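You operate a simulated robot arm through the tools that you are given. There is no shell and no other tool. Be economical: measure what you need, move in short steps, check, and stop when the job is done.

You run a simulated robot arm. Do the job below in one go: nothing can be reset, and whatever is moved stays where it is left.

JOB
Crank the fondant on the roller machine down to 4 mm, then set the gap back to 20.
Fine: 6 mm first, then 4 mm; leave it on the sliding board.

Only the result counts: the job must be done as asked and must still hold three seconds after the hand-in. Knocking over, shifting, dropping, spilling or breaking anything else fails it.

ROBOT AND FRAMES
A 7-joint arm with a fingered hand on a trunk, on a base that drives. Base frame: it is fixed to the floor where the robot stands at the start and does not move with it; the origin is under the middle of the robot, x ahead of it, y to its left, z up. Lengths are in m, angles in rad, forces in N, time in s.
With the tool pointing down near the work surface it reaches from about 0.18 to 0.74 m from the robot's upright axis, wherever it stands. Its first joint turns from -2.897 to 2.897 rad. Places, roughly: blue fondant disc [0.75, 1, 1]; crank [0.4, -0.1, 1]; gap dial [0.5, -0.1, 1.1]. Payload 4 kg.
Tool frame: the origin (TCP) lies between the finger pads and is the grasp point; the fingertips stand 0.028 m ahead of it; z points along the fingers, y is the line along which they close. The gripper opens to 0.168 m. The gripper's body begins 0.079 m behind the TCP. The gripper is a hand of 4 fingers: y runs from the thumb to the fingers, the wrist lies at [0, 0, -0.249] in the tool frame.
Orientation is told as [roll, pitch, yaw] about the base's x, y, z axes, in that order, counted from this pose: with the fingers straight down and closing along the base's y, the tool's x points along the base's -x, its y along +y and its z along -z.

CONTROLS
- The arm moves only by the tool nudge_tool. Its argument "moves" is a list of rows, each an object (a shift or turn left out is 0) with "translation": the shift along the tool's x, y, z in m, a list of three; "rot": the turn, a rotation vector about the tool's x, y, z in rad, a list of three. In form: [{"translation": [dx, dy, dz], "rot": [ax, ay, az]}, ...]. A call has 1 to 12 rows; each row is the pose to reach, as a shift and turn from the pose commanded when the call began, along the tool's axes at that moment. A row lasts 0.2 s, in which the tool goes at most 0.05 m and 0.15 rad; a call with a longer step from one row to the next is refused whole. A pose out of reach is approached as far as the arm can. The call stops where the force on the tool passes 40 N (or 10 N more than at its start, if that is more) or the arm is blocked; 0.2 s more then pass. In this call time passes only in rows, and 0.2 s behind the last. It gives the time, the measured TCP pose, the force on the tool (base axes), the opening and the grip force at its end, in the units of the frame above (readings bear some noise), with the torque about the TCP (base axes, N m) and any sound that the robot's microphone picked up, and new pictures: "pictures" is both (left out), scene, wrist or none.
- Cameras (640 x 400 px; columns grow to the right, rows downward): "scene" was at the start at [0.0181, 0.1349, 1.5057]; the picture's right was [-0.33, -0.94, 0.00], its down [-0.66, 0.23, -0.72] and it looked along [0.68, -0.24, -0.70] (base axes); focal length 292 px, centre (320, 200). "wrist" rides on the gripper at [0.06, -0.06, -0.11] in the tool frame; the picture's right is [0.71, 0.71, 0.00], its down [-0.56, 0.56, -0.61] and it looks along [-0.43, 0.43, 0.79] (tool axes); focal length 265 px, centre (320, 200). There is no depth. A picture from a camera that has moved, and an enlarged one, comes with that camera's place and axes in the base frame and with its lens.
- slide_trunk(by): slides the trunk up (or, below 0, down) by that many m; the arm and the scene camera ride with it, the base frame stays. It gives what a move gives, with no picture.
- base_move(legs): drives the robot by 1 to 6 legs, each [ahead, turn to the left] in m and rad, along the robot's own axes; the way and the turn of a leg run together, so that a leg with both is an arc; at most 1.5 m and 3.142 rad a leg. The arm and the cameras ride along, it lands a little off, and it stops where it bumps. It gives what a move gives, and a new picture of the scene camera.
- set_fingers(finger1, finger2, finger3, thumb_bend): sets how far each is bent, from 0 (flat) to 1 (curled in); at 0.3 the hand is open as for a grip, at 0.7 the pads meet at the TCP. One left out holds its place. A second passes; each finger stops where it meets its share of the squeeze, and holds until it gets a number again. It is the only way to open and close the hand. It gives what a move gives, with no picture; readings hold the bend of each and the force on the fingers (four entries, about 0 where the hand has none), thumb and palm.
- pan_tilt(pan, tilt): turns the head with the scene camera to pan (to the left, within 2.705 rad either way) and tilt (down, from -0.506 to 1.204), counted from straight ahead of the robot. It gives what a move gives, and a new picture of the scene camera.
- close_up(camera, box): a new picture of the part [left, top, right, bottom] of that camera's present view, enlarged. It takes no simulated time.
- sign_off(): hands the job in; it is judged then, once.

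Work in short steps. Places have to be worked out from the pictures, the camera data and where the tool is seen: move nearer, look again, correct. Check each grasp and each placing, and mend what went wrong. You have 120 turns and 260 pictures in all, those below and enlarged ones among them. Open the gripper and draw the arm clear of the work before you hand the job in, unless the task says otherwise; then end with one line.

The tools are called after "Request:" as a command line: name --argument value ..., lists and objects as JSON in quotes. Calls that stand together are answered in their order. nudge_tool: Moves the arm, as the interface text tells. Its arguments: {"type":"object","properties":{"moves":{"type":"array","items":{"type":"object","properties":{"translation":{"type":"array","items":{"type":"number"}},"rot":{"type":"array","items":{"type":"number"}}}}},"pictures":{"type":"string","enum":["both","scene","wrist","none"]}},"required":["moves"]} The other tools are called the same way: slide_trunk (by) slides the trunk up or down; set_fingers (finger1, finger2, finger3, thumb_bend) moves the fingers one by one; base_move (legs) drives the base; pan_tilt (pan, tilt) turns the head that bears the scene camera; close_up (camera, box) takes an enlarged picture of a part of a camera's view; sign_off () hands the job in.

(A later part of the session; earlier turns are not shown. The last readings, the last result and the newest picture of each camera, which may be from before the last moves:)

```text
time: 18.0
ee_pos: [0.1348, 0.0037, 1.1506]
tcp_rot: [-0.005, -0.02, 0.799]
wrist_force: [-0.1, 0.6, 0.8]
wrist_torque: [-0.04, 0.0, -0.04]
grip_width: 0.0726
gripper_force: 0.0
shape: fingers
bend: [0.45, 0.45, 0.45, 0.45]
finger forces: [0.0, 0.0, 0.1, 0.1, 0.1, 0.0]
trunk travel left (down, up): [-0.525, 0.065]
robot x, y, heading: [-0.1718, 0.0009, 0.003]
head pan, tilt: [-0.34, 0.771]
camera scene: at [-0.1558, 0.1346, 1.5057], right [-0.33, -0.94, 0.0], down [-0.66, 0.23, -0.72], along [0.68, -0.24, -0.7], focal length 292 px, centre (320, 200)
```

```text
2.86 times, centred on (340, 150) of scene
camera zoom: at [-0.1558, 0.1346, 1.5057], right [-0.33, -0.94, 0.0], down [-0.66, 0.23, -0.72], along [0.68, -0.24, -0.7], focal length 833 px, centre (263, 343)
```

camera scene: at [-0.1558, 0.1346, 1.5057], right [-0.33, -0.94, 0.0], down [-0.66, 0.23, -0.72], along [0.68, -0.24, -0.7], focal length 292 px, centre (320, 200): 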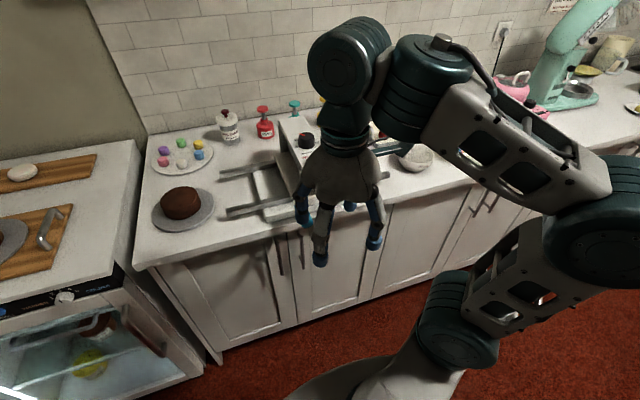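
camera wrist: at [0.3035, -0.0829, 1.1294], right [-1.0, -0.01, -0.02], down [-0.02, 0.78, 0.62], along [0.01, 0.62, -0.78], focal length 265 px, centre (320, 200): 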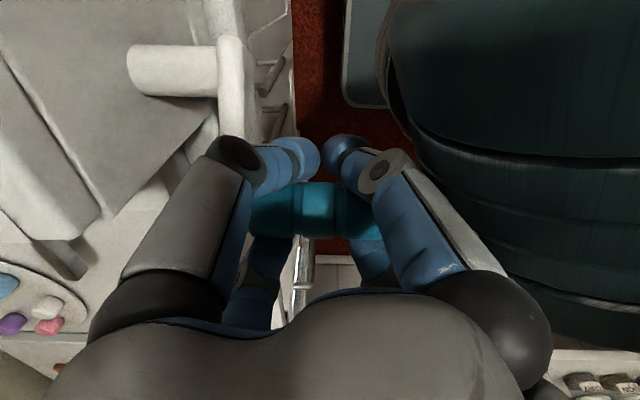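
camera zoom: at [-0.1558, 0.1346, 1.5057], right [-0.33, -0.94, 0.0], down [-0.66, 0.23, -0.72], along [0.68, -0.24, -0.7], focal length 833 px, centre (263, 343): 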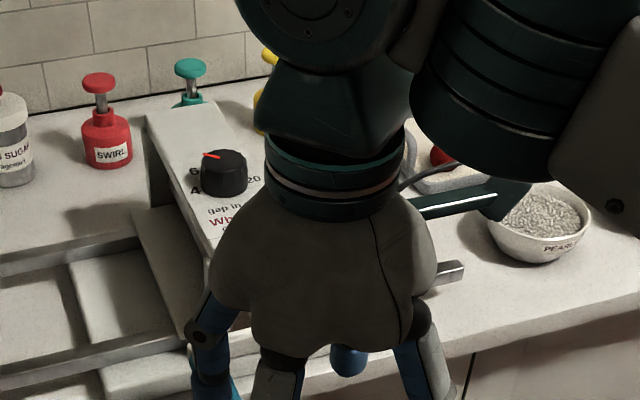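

Backed off cleanly. I move the hand right so both cameras can see the crank and board.

Request:
nudge_tool --moves '[{"translation": [0.03, -0.03, 0]}, {"translation": [0.06, -0.06, 0]}, {"translation": [0.09, -0.09, 0]}, {"translation": [0.12, -0.12, 0]}]'

Request:
close_up --camera "scene" --box '[220, 100, 420, 240]'

Request:
close_up --camera "wrist" --box '[180, 60, 460, 260]'

```text
time: 19.0
ee_pos: [0.1354, -0.1704, 1.1472]
tcp_rot: [-0.006, -0.018, 0.797]
wrist_force: [0.0, -0.1, -0.7]
wrist_torque: [0.0, 0.01, -0.02]
grip_width: 0.0724
gripper_force: 0.1
shape: fingers
bend: [0.45, 0.45, 0.45, 0.45]
finger forces: [0.0, 0.0, 0.0, 0.0, 0.0, 0.0]
trunk travel left (down, up): [-0.525, 0.065]
robot x, y, heading: [-0.1741, -0.0002, 0.003]
head pan, tilt: [-0.34, 0.771]
camera scene: at [-0.1552, 0.1343, 1.5057], right [-0.33, -0.94, 0.0], down [-0.66, 0.23, -0.72], along [0.68, -0.24, -0.7], focal length 292 px, centre (320, 200)
camera wrist: at [0.134, -0.2571, 1.256], right [-1.0, -0.01, -0.02], down [-0.02, 0.78, 0.62], along [0.01, 0.62, -0.78], focal length 265 px, centre (320, 200)
```

scene: 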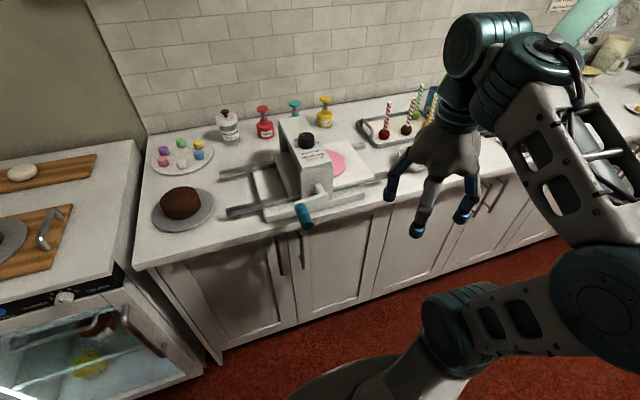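
wrist: 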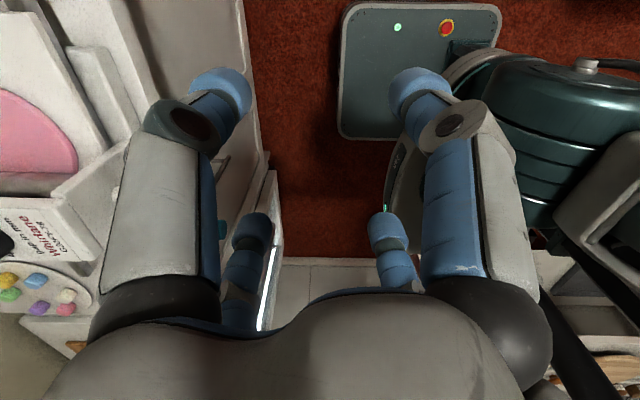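

```text
2.86 times, centred on (320, 170) of scene
camera zoom: at [-0.1552, 0.1343, 1.5057], right [-0.33, -0.94, 0.0], down [-0.66, 0.23, -0.72], along [0.68, -0.24, -0.7], focal length 833 px, centre (320, 286)
```

zoom: 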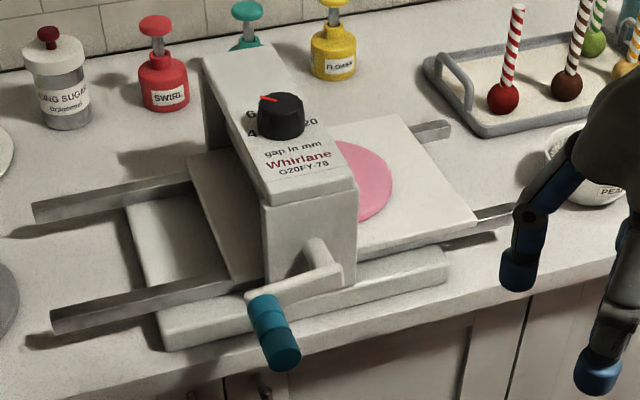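

```text
2.00 times, centred on (320, 160) of wrist
camera zoom: at [0.134, -0.2571, 1.256], right [-1.0, -0.01, -0.02], down [-0.02, 0.78, 0.62], along [0.01, 0.62, -0.78], focal length 531 px, centre (320, 280)
```

zoom: 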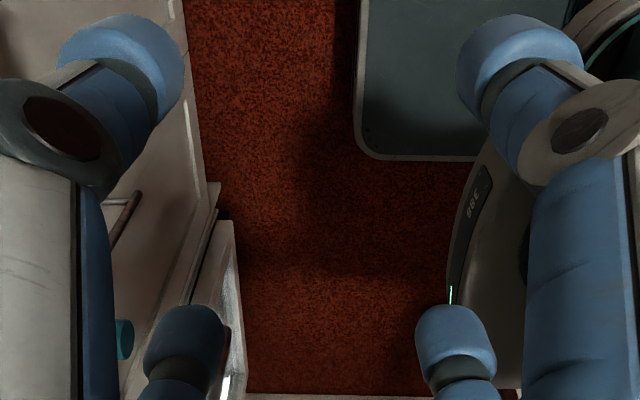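

Clear view now: the board is moving left, the disc is entering the roller, and the handle points left at about y 0.012, z 1.0. The axis is at about (−0.05, 0.998) with r ≈ 0.06. I move above the handle.

Request:
nudge_tool --moves '[{"translation": [-0.049, 0.002, 0]}, {"translation": [-0.098, 0.004, 0]}, {"translation": [-0.147, 0.006, 0]}, {"translation": [-0.196, 0.008, 0]}, {"translation": [-0.2445, 0.0092, 0]}, {"translation": [-0.2445, 0.0092, 0.03]}]'

Request:
close_up --camera "wrist" --box '[160, 50, 480, 250]'

```text
time: 20.4
ee_pos: [0.3013, 0.0168, 1.1259]
tcp_rot: [-0.005, -0.02, 0.797]
wrist_force: [0.0, -0.8, 0.2]
wrist_torque: [-0.03, -0.02, 0.01]
grip_width: 0.0726
gripper_force: 0.1
shape: fingers
bend: [0.45, 0.45, 0.45, 0.45]
finger forces: [0.1, 0.1, 0.1, 0.1, 0.0, 0.0]
trunk travel left (down, up): [-0.525, 0.065]
robot x, y, heading: [-0.172, -0.0032, 0.005]
head pan, tilt: [-0.34, 0.771]
camera scene: at [-0.155, 0.1347, 1.5057], right [-0.33, -0.94, 0.0], down [-0.66, 0.23, -0.72], along [0.68, -0.24, -0.7], focal length 292 px, centre (320, 200)
camera wrist: at [0.2997, -0.0697, 1.2341], right [-1.0, -0.01, -0.02], down [-0.02, 0.78, 0.62], along [0.01, 0.62, -0.78], focal length 265 px, centre (320, 200)
```

scene: 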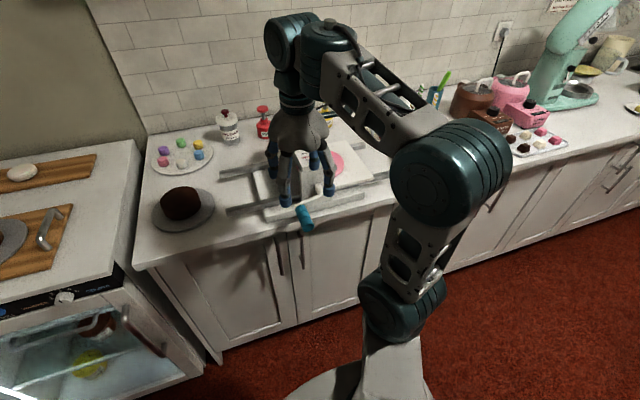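
wrist: 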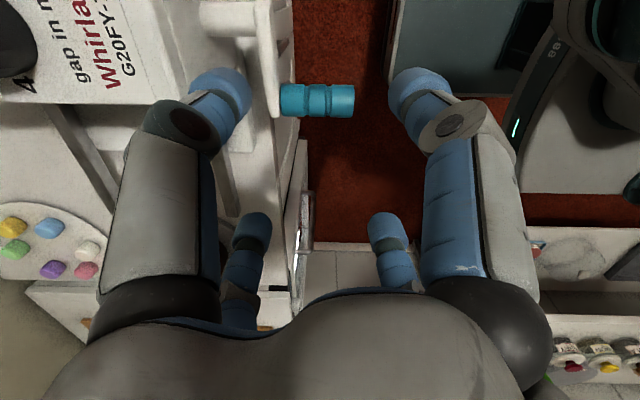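

```text
2.00 times, centred on (320, 150) of wrist
camera zoom: at [0.2997, -0.0697, 1.2341], right [-1.0, -0.01, -0.02], down [-0.02, 0.78, 0.62], along [0.01, 0.62, -0.78], focal length 531 px, centre (320, 300)
```

zoom: 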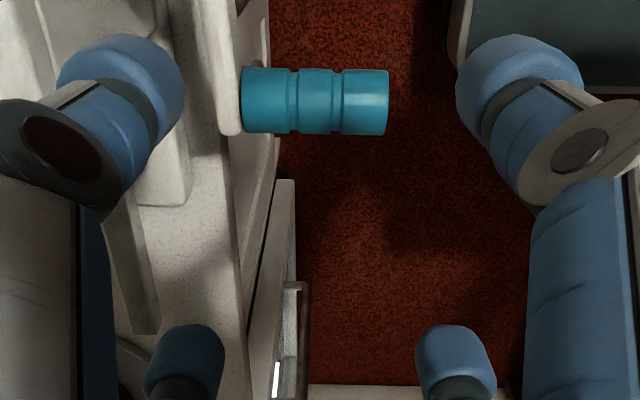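

Combining both views I put the handle centre at about (0.305, 0.011, 0.99). I descend onto it.

Request:
nudge_tool --moves '[{"translation": [0.005, -0.003, 0.045]}, {"translation": [0.0055, -0.0035, 0.09]}, {"translation": [0.006, -0.003, 0.132]}]'

Request:
close_up --camera "wrist" --box '[160, 50, 480, 250]'

Request:
close_up --camera "scene" --box '[220, 100, 420, 240]'

```text
time: 21.2
ee_pos: [0.3037, 0.0143, 0.9912]
tcp_rot: [-0.007, -0.019, 0.805]
wrist_force: [4.0, 12.0, 0.1]
wrist_torque: [-0.05, -0.04, 0.75]
grip_width: 0.0695
gripper_force: 5.9
shape: fingers
bend: [0.45, 0.45, 0.45, 0.47]
finger forces: [0.0, 0.0, 0.0, 0.0, 12.2, 0.0]
trunk travel left (down, up): [-0.525, 0.065]
robot x, y, heading: [-0.1741, -0.0012, 0.007]
head pan, tilt: [-0.34, 0.771]
camera scene: at [-0.1555, 0.1371, 1.5053], right [-0.33, -0.94, 0.0], down [-0.66, 0.23, -0.72], along [0.68, -0.24, -0.7], focal length 292 px, centre (320, 200)
camera wrist: at [0.3027, -0.0716, 1.1001], right [-1.0, -0.02, -0.02], down [-0.03, 0.78, 0.62], along [0.0, 0.62, -0.78], focal length 265 px, centre (320, 200)
```

scene: 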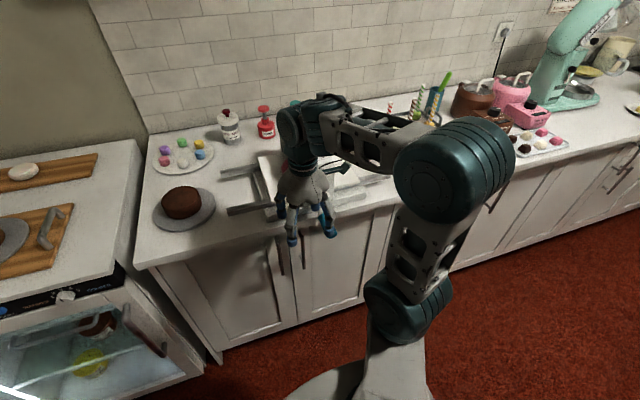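
wrist: 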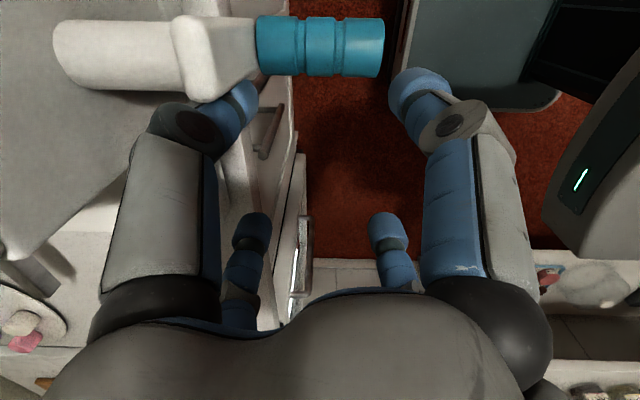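

```text
2.00 times, centred on (320, 150) of wrist
camera zoom: at [0.3027, -0.0716, 1.1001], right [-1.0, -0.02, -0.02], down [-0.03, 0.78, 0.62], along [0.0, 0.62, -0.78], focal length 531 px, centre (320, 300)
```

zoom: 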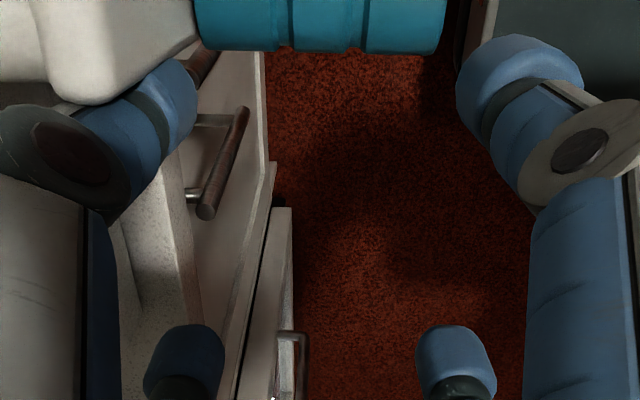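

```text
2.86 times, centred on (320, 170) of scene
camera zoom: at [-0.1555, 0.1371, 1.5053], right [-0.33, -0.94, 0.0], down [-0.66, 0.23, -0.72], along [0.68, -0.24, -0.7], focal length 833 px, centre (320, 286)
```

zoom: 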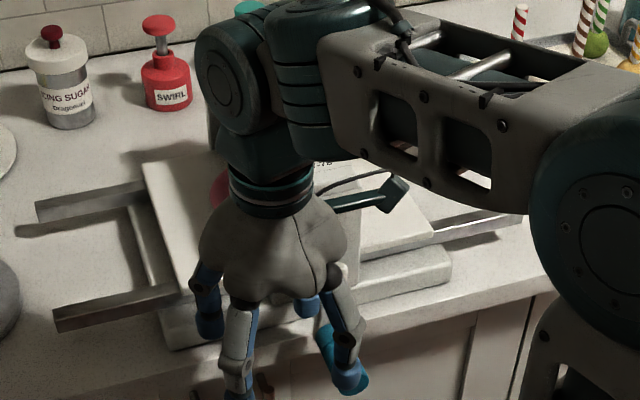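

The descending fingers pushed the crank on by themselves: the handle is now near the bottom and fondant shows on the left side. I raise the hand and look.

Request:
nudge_tool --moves '[{"translation": [0.0, 0.01, -0.045]}, {"translation": [0, 0.01, -0.09]}, {"translation": [0.01, 0.01, -0.135]}, {"translation": [0.045, 0.03, -0.14]}, {"translation": [0.08, 0.05, -0.14]}, {"translation": [0.11, 0.02, -0.14]}, {"translation": [0.145, -0.015, -0.14]}, {"translation": [0.18, -0.05, -0.14]}, {"translation": [0.21, -0.08, -0.14]}]' --pictures "scene"

Request:
close_up --camera "scene" --box '[220, 100, 420, 240]'

```text
time: 23.2
ee_pos: [0.2123, -0.1973, 1.1266]
tcp_rot: [-0.005, -0.02, 0.798]
wrist_force: [0.6, -0.2, 0.1]
wrist_torque: [0.02, -0.01, -0.04]
grip_width: 0.0726
gripper_force: 0.0
shape: fingers
bend: [0.45, 0.45, 0.45, 0.45]
finger forces: [0.1, 0.1, 0.1, 0.1, 0.1, 0.0]
trunk travel left (down, up): [-0.525, 0.065]
robot x, y, heading: [-0.1724, -0.0015, 0.001]
head pan, tilt: [-0.34, 0.771]
camera scene: at [-0.1551, 0.1342, 1.5058], right [-0.33, -0.94, 0.0], down [-0.66, 0.23, -0.72], along [0.68, -0.24, -0.7], focal length 292 px, centre (320, 200)
```

scene: 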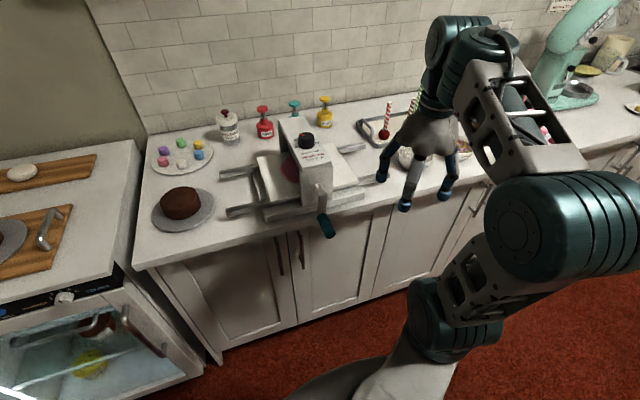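

```text
2.86 times, centred on (320, 170) of scene
camera zoom: at [-0.1551, 0.1342, 1.5058], right [-0.33, -0.94, 0.0], down [-0.66, 0.23, -0.72], along [0.68, -0.24, -0.7], focal length 833 px, centre (320, 286)
```

zoom: 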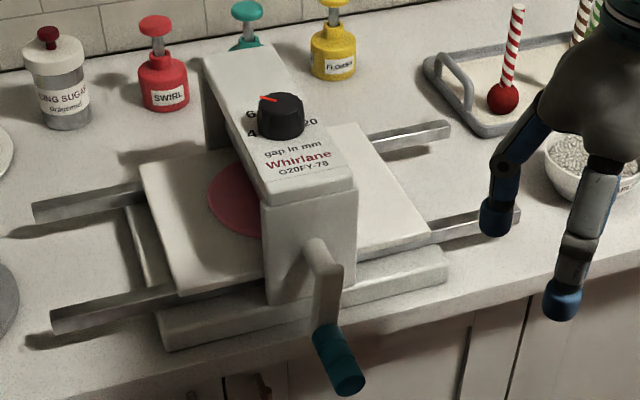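

The handle hangs at the bottom (y ≈ −0.046, z ≈ 0.937) and the disc is about half through. I'll grip it again further out on the handle (x 0.287) to keep clear of the crank arm, with the fingers pre-closed to 0.5.

Request:
set_fingers --finger1 0.5 --finger2 0.5 --finger3 0.5 --thumb_bend 0.5

Request:
nudge_tool --moves '[{"translation": [-0.04, 0.013, 0]}, {"translation": [-0.08, 0.026, 0]}, {"translation": [-0.12, 0.039, 0]}, {"translation": [-0.1604, 0.0519, 0]}, {"translation": [-0.1604, 0.0519, 0.045]}, {"translation": [-0.1604, 0.0519, 0.09]}, {"translation": [-0.1604, 0.0519, 0.135]}]'

Request:
close_up --camera "wrist" --box '[160, 50, 480, 250]'

```text
time: 24.2
ee_pos: [0.2112, -0.1962, 1.1266]
tcp_rot: [-0.006, -0.019, 0.799]
wrist_force: [0.1, 0.4, 0.5]
wrist_torque: [-0.03, 0.04, -0.03]
grip_width: 0.0576
gripper_force: 0.0
shape: fingers
bend: [0.5, 0.5, 0.5, 0.5]
finger forces: [0.0, 0.1, 0.0, 0.0, 0.1, 0.1]
trunk travel left (down, up): [-0.525, 0.065]
robot x, y, heading: [-0.1715, -0.0037, 0.006]
head pan, tilt: [-0.34, 0.771]
```

```text
time: 25.8
ee_pos: [0.2882, -0.0455, 0.9976]
tcp_rot: [-0.007, -0.019, 0.798]
wrist_force: [-0.8, 0.0, -0.8]
wrist_torque: [-0.03, -0.02, 0.0]
grip_width: 0.0576
gripper_force: 0.0
shape: fingers
bend: [0.5, 0.5, 0.5, 0.5]
finger forces: [0.1, 0.0, 0.0, 0.1, 0.1, 0.1]
out of reach, approached as far as the arm can: row 5
trunk travel left (down, up): [-0.525, 0.065]
robot x, y, heading: [-0.1744, -0.0014, 0.001]
head pan, tilt: [-0.34, 0.771]
camera scene: at [-0.1553, 0.134, 1.5058], right [-0.33, -0.94, 0.0], down [-0.66, 0.23, -0.72], along [0.68, -0.24, -0.7], focal length 292 px, centre (320, 200)
camera wrist: at [0.287, -0.1322, 1.1062], right [-1.0, -0.01, -0.02], down [-0.02, 0.78, 0.62], along [0.01, 0.62, -0.78], focal length 265 px, centre (320, 200)
```

scene: 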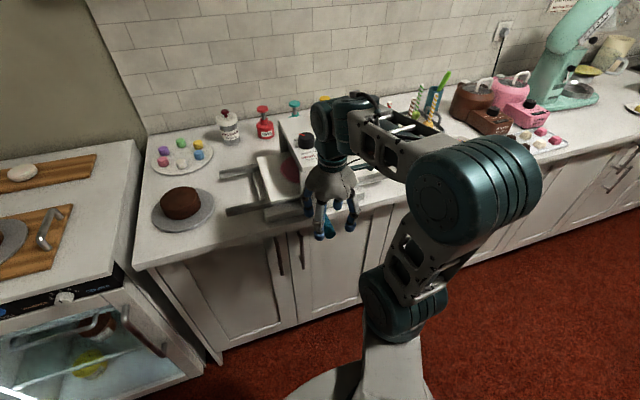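
wrist: 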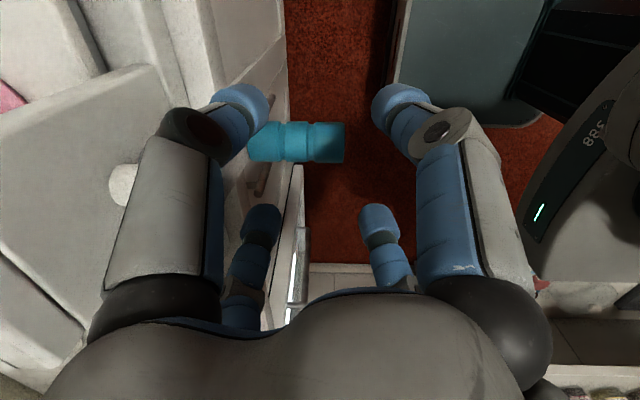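

```text
2.00 times, centred on (320, 150) of wrist
camera zoom: at [0.287, -0.1322, 1.1062], right [-1.0, -0.01, -0.02], down [-0.02, 0.78, 0.62], along [0.01, 0.62, -0.78], focal length 531 px, centre (320, 300)
```

zoom: 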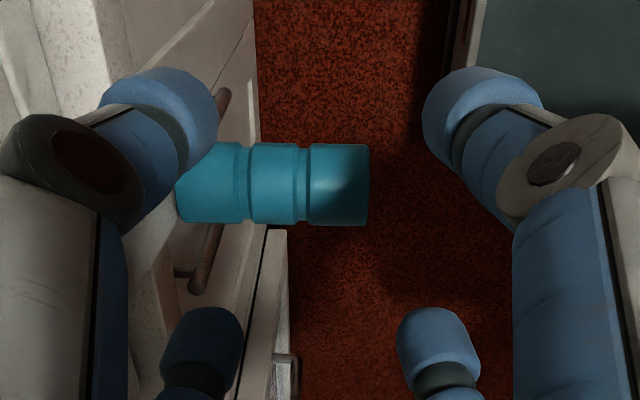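

The handle is well aligned at y ≈ −0.049. I lower the last 0.058 and grip.

Request:
nudge_tool --moves '[{"translation": [0.001, -0.002, 0.03]}, {"translation": [0.001, -0.003, 0.059]}]' --pictures "none"

Request:
set_fingers --finger1 0.7 --finger2 0.7 --finger3 0.7 --thumb_bend 0.7

Request:
close_up --camera "wrist" --box '[160, 50, 480, 250]'

Request:
close_up --camera "scene" --box '[220, 100, 420, 240]'

```text
time: 26.4
ee_pos: [0.2918, -0.048, 0.9385]
tcp_rot: [-0.004, -0.02, 0.8]
wrist_force: [0.2, -0.2, 0.2]
wrist_torque: [-0.04, -0.02, -0.01]
grip_width: 0.0575
gripper_force: 0.0
shape: fingers
bend: [0.5, 0.5, 0.5, 0.5]
finger forces: [0.0, 0.0, 0.0, 0.0, 0.0, 0.0]
trunk travel left (down, up): [-0.525, 0.065]
robot x, y, heading: [-0.1742, 0.0013, 0.007]
head pan, tilt: [-0.34, 0.771]
```

```text
time: 27.4
ee_pos: [0.2909, -0.0479, 0.938]
tcp_rot: [-0.005, -0.018, 0.799]
wrist_force: [1.1, 0.7, -8.8]
wrist_torque: [-0.01, 0.08, 0.0]
grip_width: 0.0128
gripper_force: 15.8
shape: fingers
bend: [0.66, 0.64, 0.61, 0.64]
finger forces: [4.4, 6.3, 9.7, 0.0, 10.8, 0.0]
trunk travel left (down, up): [-0.525, 0.065]
robot x, y, heading: [-0.17, -0.0006, 0.001]
head pan, tilt: [-0.34, 0.771]
```

```text
2.00 times, centred on (320, 150) of wrist
camera zoom: at [0.2902, -0.1353, 1.0473], right [-1.0, -0.01, -0.02], down [-0.02, 0.78, 0.62], along [0.0, 0.62, -0.78], focal length 531 px, centre (320, 300)
```

zoom: 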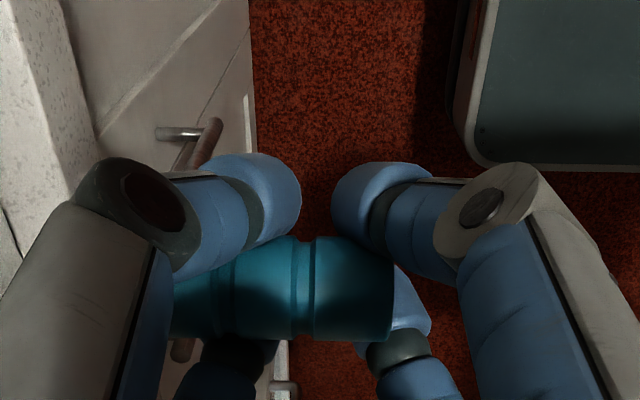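

```text
2.86 times, centred on (320, 170) of scene
camera zoom: at [-0.1544, 0.1347, 1.5056], right [-0.33, -0.94, 0.0], down [-0.66, 0.23, -0.72], along [0.68, -0.24, -0.7], focal length 833 px, centre (320, 286)
```

zoom: 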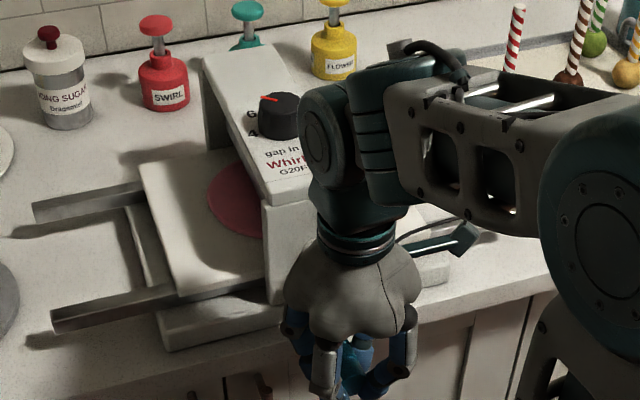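

Gripped. I turn the handle from the bottom toward the right and up, through 90°.

Request:
nudge_tool --moves '[{"translation": [0.0111, -0.0108, -0.002]}, {"translation": [0.0215, -0.0209, -0.008]}, {"translation": [0.0304, -0.0296, -0.0176]}, {"translation": [0.0373, -0.0362, -0.03]}, {"translation": [0.0416, -0.0404, -0.0445]}, {"translation": [0.043, -0.0418, -0.06]}]'

Request:
close_up --camera "scene" --box '[220, 100, 420, 240]'

```text
time: 28.8
ee_pos: [0.2879, -0.112, 0.9966]
tcp_rot: [-0.006, -0.019, 0.794]
wrist_force: [-4.2, -27.2, -2.3]
wrist_torque: [-0.1, 0.08, -0.68]
grip_width: 0.0179
gripper_force: 20.2
shape: fingers
bend: [0.65, 0.67, 0.66, 0.62]
finger forces: [4.6, 2.2, 3.9, 0.1, 30.0, 0.0]
trunk travel left (down, up): [-0.525, 0.065]
robot x, y, heading: [-0.1732, -0.0013, -0.001]
head pan, tilt: [-0.34, 0.771]
camera scene: at [-0.1555, 0.1307, 1.5064], right [-0.33, -0.94, 0.0], down [-0.66, 0.23, -0.72], along [0.68, -0.24, -0.7], focal length 292 px, centre (320, 200)
camera wrist: at [0.2866, -0.1987, 1.106], right [-1.0, -0.01, -0.02], down [-0.02, 0.78, 0.62], along [0.01, 0.62, -0.78], focal length 265 px, centre (320, 200)
```

scene: 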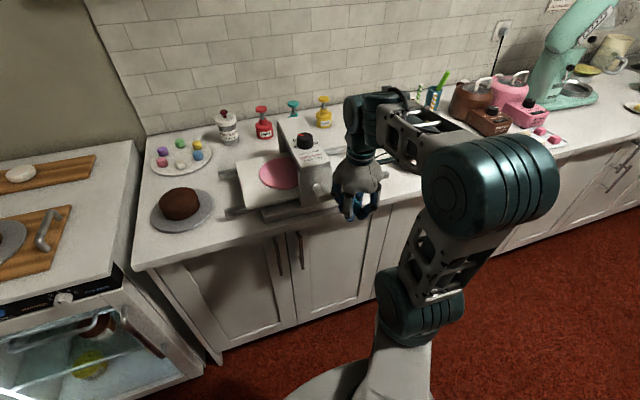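
wrist: 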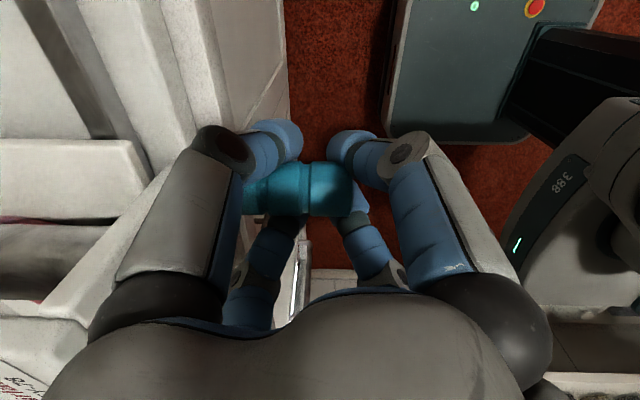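

```text
2.86 times, centred on (320, 170) of scene
camera zoom: at [-0.1555, 0.1307, 1.5064], right [-0.33, -0.94, 0.0], down [-0.66, 0.23, -0.72], along [0.68, -0.24, -0.7], focal length 833 px, centre (320, 286)
```

zoom: 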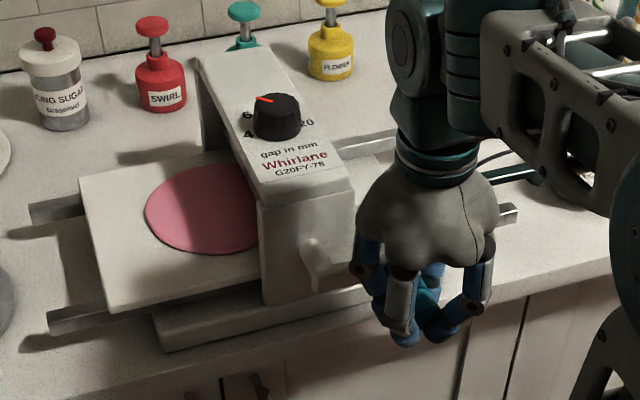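

The disc is nearly all through. The reaction of −27 N in y says the true axis lies a few mm further right. I continue from right to top with the centre corrected to y −0.0535.

Request:
nudge_tool --moves '[{"translation": [0.0031, -0.0031, -0.0158]}, {"translation": [-0.0012, 0.0012, -0.0305]}, {"translation": [-0.0082, 0.008, -0.0431]}, {"translation": [-0.0172, 0.0168, -0.0528]}, {"translation": [-0.0277, 0.0271, -0.0589]}, {"translation": [-0.039, 0.0381, -0.061]}]'

Request:
close_up --camera "scene" --box '[220, 100, 420, 240]'

```text
time: 30.2
ee_pos: [0.2869, -0.0519, 1.057]
tcp_rot: [-0.006, -0.019, 0.802]
wrist_force: [7.4, 0.1, 3.7]
wrist_torque: [0.03, -0.07, 0.06]
grip_width: 0.0073
gripper_force: 8.9
shape: fingers
bend: [0.69, 0.69, 0.65, 0.65]
finger forces: [0.0, 0.0, 8.6, 0.1, 9.2, 0.0]
trunk travel left (down, up): [-0.525, 0.065]
robot x, y, heading: [-0.1748, 0.002, 0.005]
head pan, tilt: [-0.34, 0.771]
camera scene: at [-0.1543, 0.1347, 1.5057], right [-0.33, -0.94, 0.0], down [-0.66, 0.23, -0.72], along [0.68, -0.24, -0.7], focal length 292 px, centre (320, 200)
camera wrist: at [0.2845, -0.1384, 1.166], right [-1.0, -0.02, -0.02], down [-0.02, 0.78, 0.62], along [0.0, 0.62, -0.78], focal length 265 px, centre (320, 200)
```

scene: 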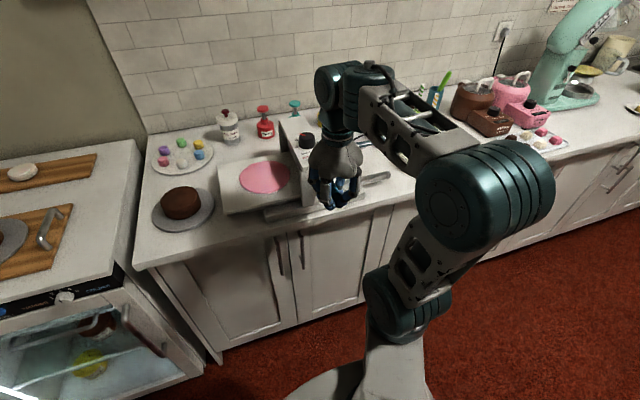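
wrist: 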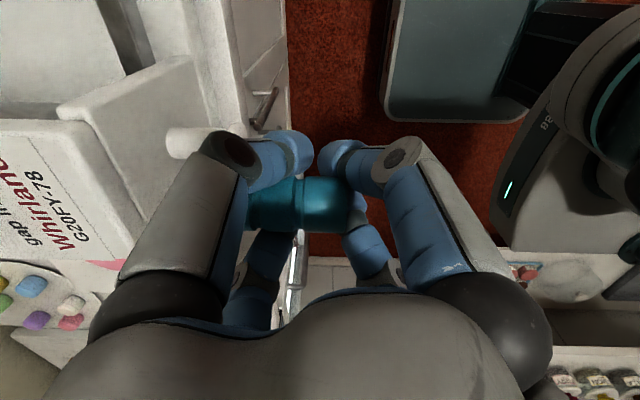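

```text
2.86 times, centred on (320, 170) of scene
camera zoom: at [-0.1543, 0.1347, 1.5057], right [-0.33, -0.94, 0.0], down [-0.66, 0.23, -0.72], along [0.68, -0.24, -0.7], focal length 833 px, centre (320, 286)
```

zoom: 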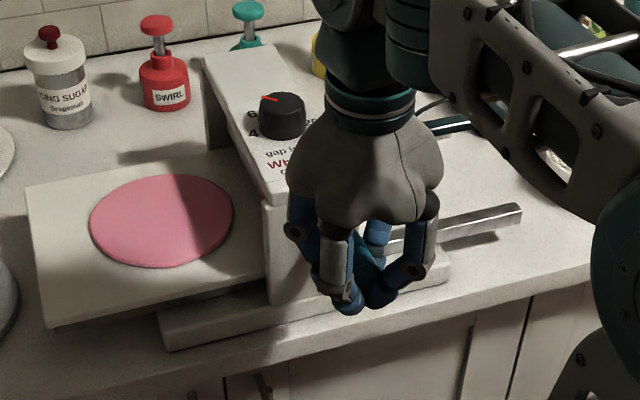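

A full turn has carried the disc completely out on the left. I release the handle and lift off.

Request:
set_fingers --finger1 0.4 --finger2 0.4 --finger3 0.4 --thumb_bend 0.4

Request:
nudge_tool --moves '[{"translation": [0, 0, -0.045]}, {"translation": [0, 0, -0.09]}, {"translation": [0, 0, -0.125], "rot": [0, 0, 0.14]}, {"translation": [-0.03, -0.03, -0.125], "rot": [0, 0, 0.28]}, {"translation": [-0.06, -0.06, -0.125], "rot": [0, 0, 0.42]}, {"translation": [-0.09, -0.09, -0.125], "rot": [0, 0, 0.56]}, {"translation": [-0.12, -0.12, -0.125], "rot": [0, 0, 0.7]}, {"translation": [-0.137, -0.1388, -0.125], "rot": [-0.0136, 0.0132, 0.8]}]'

Request:
close_up --camera "wrist" --box '[220, 60, 420, 200]'

Request:
close_up --camera "scene" --box '[220, 100, 420, 240]'

```text
time: 31.2
ee_pos: [0.285, -0.0516, 1.0569]
tcp_rot: [-0.005, -0.02, 0.798]
wrist_force: [-1.1, -0.3, -0.3]
wrist_torque: [0.02, 0.02, 0.0]
grip_width: 0.0874
gripper_force: 0.0
shape: fingers
bend: [0.4, 0.4, 0.4, 0.4]
finger forces: [0.1, 0.1, 0.1, 0.0, 0.0, 0.0]
trunk travel left (down, up): [-0.525, 0.065]
robot x, y, heading: [-0.1759, 0.0003, 0.002]
head pan, tilt: [-0.34, 0.771]
```

```text
time: 33.0
ee_pos: [0.419, -0.0673, 1.1787]
tcp_rot: [0.017, -0.002, -0.003]
wrist_force: [0.5, -1.3, -0.6]
wrist_torque: [0.08, -0.06, 0.03]
grip_width: 0.0877
gripper_force: 0.1
shape: fingers
bend: [0.4, 0.4, 0.4, 0.4]
finger forces: [0.1, 0.0, 0.0, 0.1, 0.0, 0.0]
out of reach, approached as far as the arm can: row 1, 7, 8
trunk travel left (down, up): [-0.525, 0.065]
robot x, y, heading: [-0.1766, 0.0028, 0.002]
head pan, tilt: [-0.34, 0.771]
camera scene: at [-0.1553, 0.1321, 1.5059], right [-0.33, -0.94, 0.0], down [-0.66, 0.23, -0.72], along [0.68, -0.24, -0.7], focal length 292 px, centre (320, 200)
camera wrist: at [0.3586, -0.1291, 1.2868], right [-0.7, 0.71, 0.01], down [0.56, 0.54, 0.63], along [0.44, 0.45, -0.78], focal length 265 px, centre (320, 200)
```

scene: 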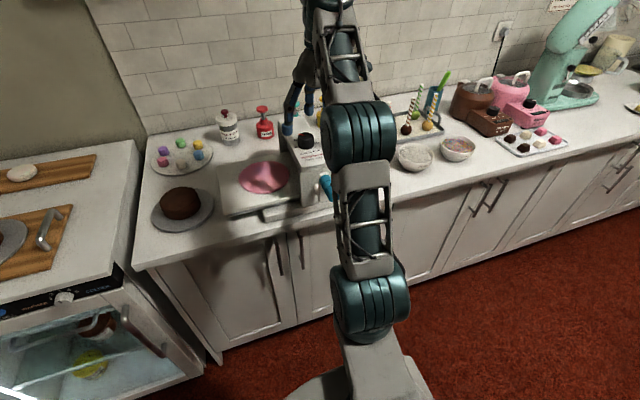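
wrist: 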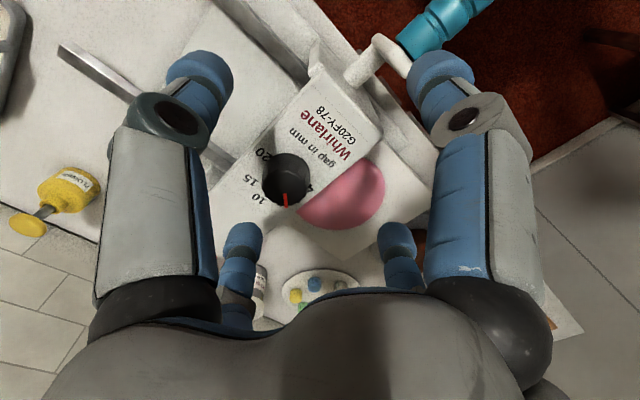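

```text
2.86 times, centred on (320, 130) of wrist
camera zoom: at [0.3586, -0.1291, 1.2868], right [-0.7, 0.71, 0.01], down [0.56, 0.54, 0.63], along [0.44, 0.45, -0.78], focal length 758 px, centre (320, 400)
```

zoom: 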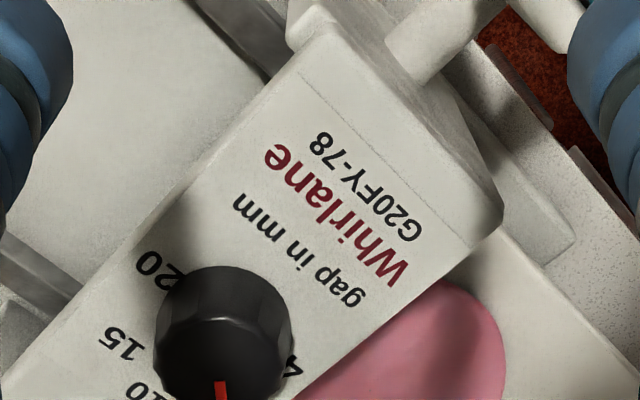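

```text
2.86 times, centred on (320, 170) of scene
camera zoom: at [-0.1553, 0.1321, 1.5059], right [-0.33, -0.94, 0.0], down [-0.66, 0.23, -0.72], along [0.68, -0.24, -0.7], focal length 833 px, centre (320, 286)
```

zoom: 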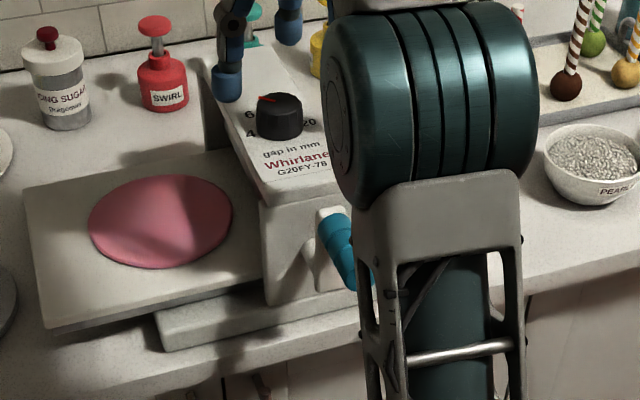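

The dial is out of reach from here at this height. I pull the hand back a little, drive forward 0.10 m, and re-approach.

Request:
nudge_tool --moves '[{"translation": [0.04, 0.0, 0]}, {"translation": [0.08, 0.0, 0]}]' --pictures "none"

Request:
base_move --legs '[[0.1, 0]]'

```text
time: 33.6
ee_pos: [0.3413, -0.0668, 1.1785]
tcp_rot: [0.015, 0.0, 0.0]
wrist_force: [-0.3, 1.0, -0.3]
wrist_torque: [-0.02, -0.02, 0.01]
grip_width: 0.0877
gripper_force: 0.1
shape: fingers
bend: [0.4, 0.4, 0.4, 0.4]
finger forces: [0.0, 0.0, 0.1, 0.0, 0.1, 0.0]
trunk travel left (down, up): [-0.525, 0.065]
robot x, y, heading: [-0.1733, 0.0024, -0.005]
head pan, tilt: [-0.34, 0.771]
```

```text
time: 34.7
ee_pos: [0.4395, -0.0664, 1.1787]
tcp_rot: [0.016, 0.001, -0.003]
wrist_force: [-0.2, 0.4, -0.7]
wrist_torque: [0.01, 0.02, 0.01]
grip_width: 0.0877
gripper_force: 0.0
shape: fingers
bend: [0.4, 0.4, 0.4, 0.4]
finger forces: [0.0, 0.1, 0.0, 0.0, 0.0, 0.0]
trunk travel left (down, up): [-0.525, 0.065]
robot x, y, heading: [-0.0794, 0.0014, -0.007]
head pan, tilt: [-0.34, 0.771]
camera scene: at [-0.056, 0.1349, 1.5057], right [-0.34, -0.94, 0.0], down [-0.66, 0.23, -0.72], along [0.67, -0.24, -0.7], focal length 292 px, centre (320, 200)
```

scene: 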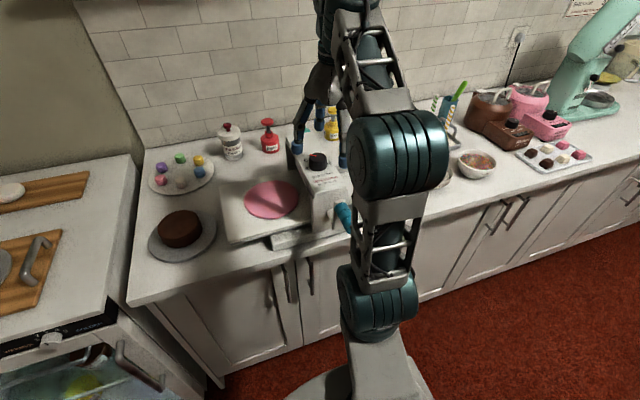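

I move over the dial and descend to the same grasp pose as before, (0.483, −0.05, 1.103).

Request:
nudge_tool --moves '[{"translation": [-0.0425, 0.016, 0.0], "rot": [0.016, 0, 0]}, {"translation": [-0.0425, 0.016, 0.04], "rot": [0.016, 0, 0]}, {"translation": [-0.0425, 0.016, 0.075], "rot": [0.016, 0, 0]}]' --pictures "wrist"

```text
time: 35.5
ee_pos: [0.4786, -0.0474, 1.1031]
tcp_rot: [-0.001, -0.001, -0.004]
wrist_force: [0.4, -0.3, -0.5]
wrist_torque: [0.02, 0.01, 0.02]
grip_width: 0.0876
gripper_force: 0.1
shape: fingers
bend: [0.4, 0.4, 0.4, 0.4]
finger forces: [0.0, 0.1, 0.0, 0.0, 0.0, 0.0]
trunk travel left (down, up): [-0.525, 0.065]
robot x, y, heading: [-0.0767, -0.0017, -0.004]
head pan, tilt: [-0.34, 0.771]
camera wrist: at [0.4174, -0.1077, 1.214], right [-0.7, 0.71, 0.0], down [0.56, 0.56, 0.61], along [0.44, 0.43, -0.79], focal length 265 px, centre (320, 200)
```

wrist: 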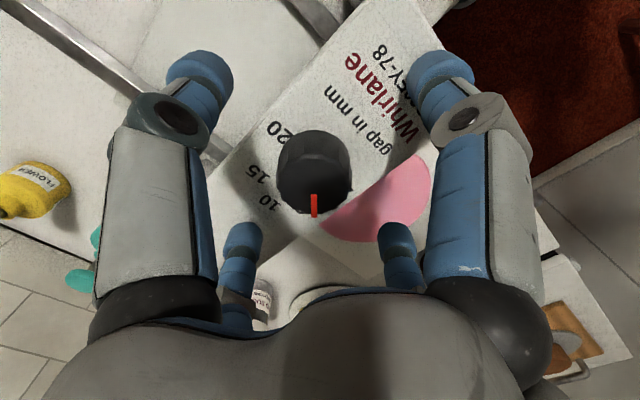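

A small centring shift, then I close on the knob.

Request:
nudge_tool --moves '[{"translation": [-0.004, -0.0025, 0.0]}]' --pictures "none"

Request:
set_fingers --finger1 0.7 --finger2 0.7 --finger3 0.7 --thumb_bend 0.7

Request:
nudge_tool --moves '[{"rot": [0, 0, -0.13]}, {"rot": [0, 0, -0.26]}, {"rot": [0, 0, -0.39]}, {"rot": [0, 0, -0.52]}, {"rot": [0, 0, -0.65]}, {"rot": [0, 0, -0.79]}]' --pictures "wrist"

```text
time: 35.9
ee_pos: [0.4835, -0.0518, 1.1041]
tcp_rot: [-0.002, 0.0, -0.003]
wrist_force: [-0.3, 0.4, 1.0]
wrist_torque: [0.0, 0.01, 0.03]
grip_width: 0.0878
gripper_force: 0.0
shape: fingers
bend: [0.4, 0.4, 0.4, 0.4]
finger forces: [0.0, 0.1, 0.2, 0.1, 0.0, 0.0]
trunk travel left (down, up): [-0.525, 0.065]
robot x, y, heading: [-0.0747, -0.0029, -0.004]
head pan, tilt: [-0.34, 0.771]
```

```text
time: 36.9
ee_pos: [0.4828, -0.0516, 1.1049]
tcp_rot: [0.0, -0.002, -0.004]
wrist_force: [-3.0, -2.4, 6.7]
wrist_torque: [-0.04, 0.23, 0.03]
grip_width: 0.0261
gripper_force: 21.5
shape: fingers
bend: [0.59, 0.61, 0.62, 0.62]
finger forces: [12.0, 8.9, 7.6, 0.0, 14.6, 0.1]
trunk travel left (down, up): [-0.525, 0.065]
robot x, y, heading: [-0.0748, -0.003, 0.003]
head pan, tilt: [-0.34, 0.771]
```

```text
time: 38.3
ee_pos: [0.4854, -0.0511, 1.1048]
tcp_rot: [0.001, 0.0, 0.79]
wrist_force: [-5.0, 6.0, -3.9]
wrist_torque: [0.26, 0.27, -0.01]
grip_width: 0.0245
gripper_force: 16.4
shape: fingers
bend: [0.59, 0.59, 0.63, 0.63]
finger forces: [6.7, 11.6, 6.5, 0.0, 9.2, 0.1]
trunk travel left (down, up): [-0.525, 0.065]
robot x, y, heading: [-0.0769, 0.0003, -0.003]
head pan, tilt: [-0.34, 0.771]
camera wrist: at [0.4847, -0.1365, 1.2146], right [-1.0, -0.01, 0.0], down [0.0, 0.79, 0.61], along [0.0, 0.61, -0.79], focal length 265 px, centre (320, 200)
```

wrist: 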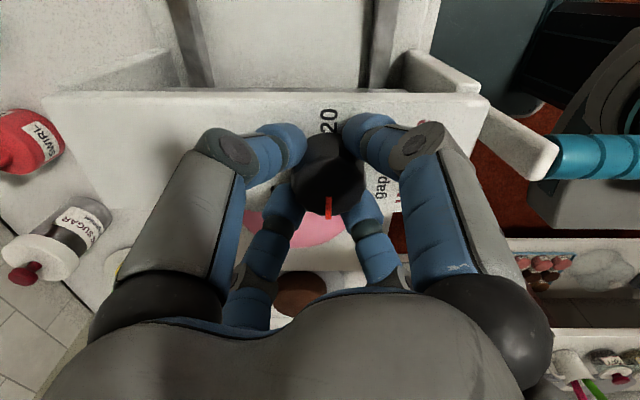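

The pointer now points along +y, at 4. I release, lift and verify.

Request:
set_fingers --finger1 0.4 --finger2 0.4 --finger3 0.4 --thumb_bend 0.4

Request:
nudge_tool --moves '[{"translation": [0, 0, -0.04]}, {"translation": [0, 0, -0.075]}]' --pictures "wrist"

Request:
close_up --camera "wrist" --box '[220, 80, 420, 205]'

```text
time: 39.3
ee_pos: [0.485, -0.0517, 1.1044]
tcp_rot: [-0.001, -0.001, 0.788]
wrist_force: [-0.5, 0.8, 0.2]
wrist_torque: [0.01, 0.01, 0.03]
grip_width: 0.087
gripper_force: 0.1
shape: fingers
bend: [0.4, 0.4, 0.4, 0.4]
finger forces: [0.0, 0.1, 0.0, 0.0, 0.1, 0.1]
trunk travel left (down, up): [-0.525, 0.065]
robot x, y, heading: [-0.0776, 0.0011, -0.007]
head pan, tilt: [-0.34, 0.771]
```

```text
time: 39.9
ee_pos: [0.4848, -0.0527, 1.1775]
tcp_rot: [0.0, -0.001, 0.787]
wrist_force: [0.1, -0.1, -0.3]
wrist_torque: [-0.01, -0.01, -0.03]
grip_width: 0.0872
gripper_force: 0.0
shape: fingers
bend: [0.4, 0.4, 0.4, 0.4]
finger forces: [0.1, 0.1, 0.0, 0.0, 0.1, 0.0]
trunk travel left (down, up): [-0.525, 0.065]
robot x, y, heading: [-0.0782, 0.0031, -0.001]
head pan, tilt: [-0.34, 0.771]
camera wrist: at [0.4842, -0.139, 1.2878], right [-1.0, 0.0, 0.0], down [0.0, 0.79, 0.61], along [0.0, 0.61, -0.79], focal length 265 px, centre (320, 200)
```

wrist: 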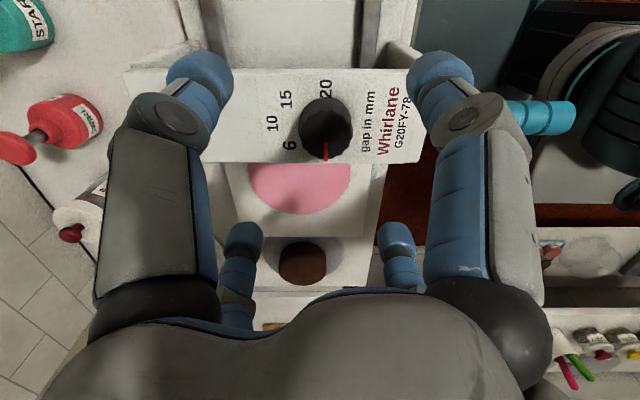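

```text
3.20 times, centred on (320, 142) of wrist
camera zoom: at [0.4842, -0.139, 1.2878], right [-1.0, 0.0, 0.0], down [0.0, 0.79, 0.61], along [0.0, 0.61, -0.79], focal length 849 px, centre (320, 384)
```

zoom: 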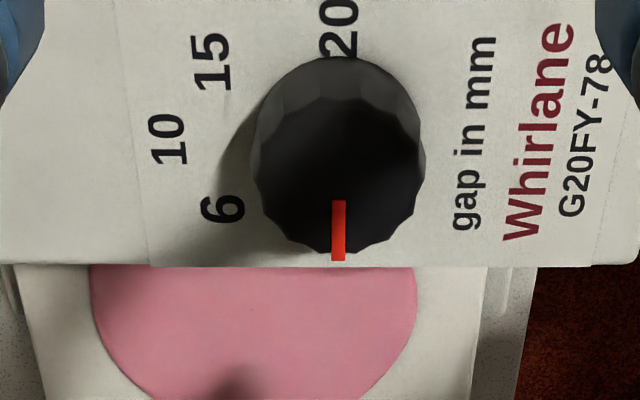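

The pointer sits exactly opposite 20, on 4. Now the return pass: I go back over the handle, which I left at the top at about (−0.052, 1.057).

Request:
set_fingers --finger1 0.48 --finger2 0.48 --finger3 0.48 --thumb_bend 0.48

Request:
nudge_tool --moves '[{"translation": [0.03, 0.03, -0.002]}, {"translation": [0.06, 0.06, -0.002]}, {"translation": [0.09, 0.09, -0.002]}, {"translation": [0.12, 0.12, -0.002]}, {"translation": [0.1395, 0.1405, -0.002]}, {"translation": [0.1395, 0.1405, 0.04]}]' --pictures "both"

Request:
close_up --camera "wrist" --box '[160, 50, 480, 250]'

```text
time: 40.9
ee_pos: [0.4858, -0.053, 1.1781]
tcp_rot: [0.001, 0.0, 0.786]
wrist_force: [0.0, -0.2, 0.5]
wrist_torque: [-0.01, -0.01, 0.03]
grip_width: 0.0641
gripper_force: 0.0
shape: fingers
bend: [0.48, 0.48, 0.48, 0.48]
finger forces: [0.0, 0.0, 0.0, 0.0, 0.1, 0.0]
trunk travel left (down, up): [-0.525, 0.065]
robot x, y, heading: [-0.0785, -0.0009, -0.007]
head pan, tilt: [-0.34, 0.771]
```

```text
time: 42.3
ee_pos: [0.2845, -0.0495, 1.1383]
tcp_rot: [-0.001, -0.001, 0.787]
wrist_force: [-1.1, -0.8, -0.4]
wrist_torque: [-0.01, 0.0, -0.02]
grip_width: 0.0637
gripper_force: 0.0
shape: fingers
bend: [0.48, 0.48, 0.48, 0.48]
finger forces: [0.0, 0.0, 0.0, 0.1, 0.0, 0.1]
trunk travel left (down, up): [-0.525, 0.065]
robot x, y, heading: [-0.0748, -0.0054, -0.005]
head pan, tilt: [-0.34, 0.771]
camera scene: at [-0.057, 0.1348, 1.5058], right [-0.34, -0.94, 0.0], down [-0.66, 0.23, -0.72], along [0.68, -0.24, -0.7], focal length 292 px, centre (320, 200)
camera wrist: at [0.2834, -0.1361, 1.2483], right [-1.0, 0.0, 0.0], down [0.0, 0.79, 0.61], along [0.0, 0.61, -0.79], focal length 265 px, centre (320, 200)
```

scene: 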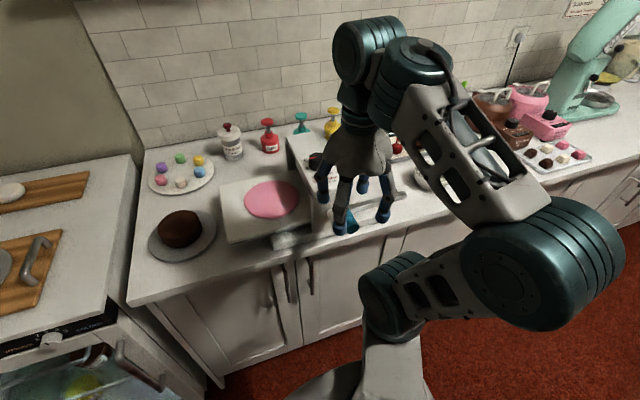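
wrist: 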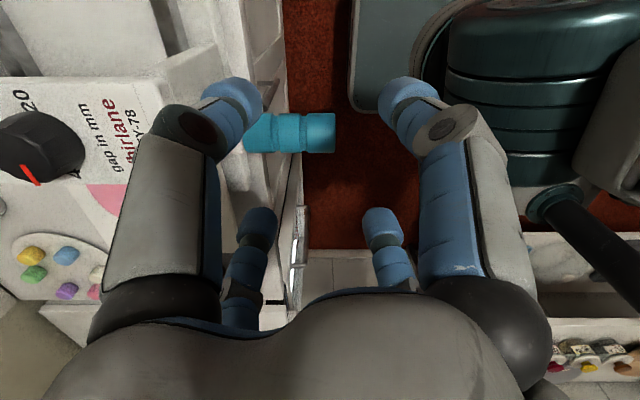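

```text
2.00 times, centred on (320, 150) of wrist
camera zoom: at [0.2834, -0.1361, 1.2483], right [-1.0, 0.0, 0.0], down [0.0, 0.79, 0.61], along [0.0, 0.61, -0.79], focal length 531 px, centre (320, 300)
```

zoom: 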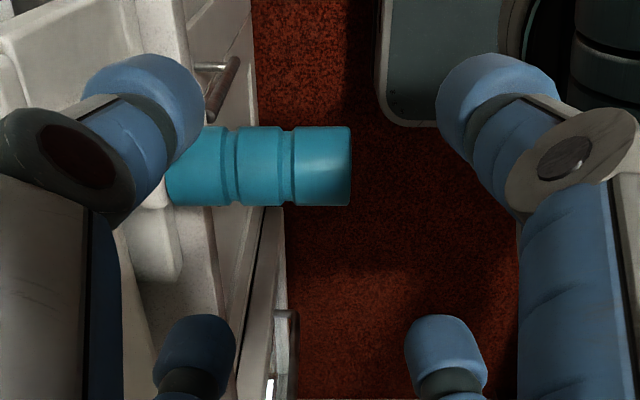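

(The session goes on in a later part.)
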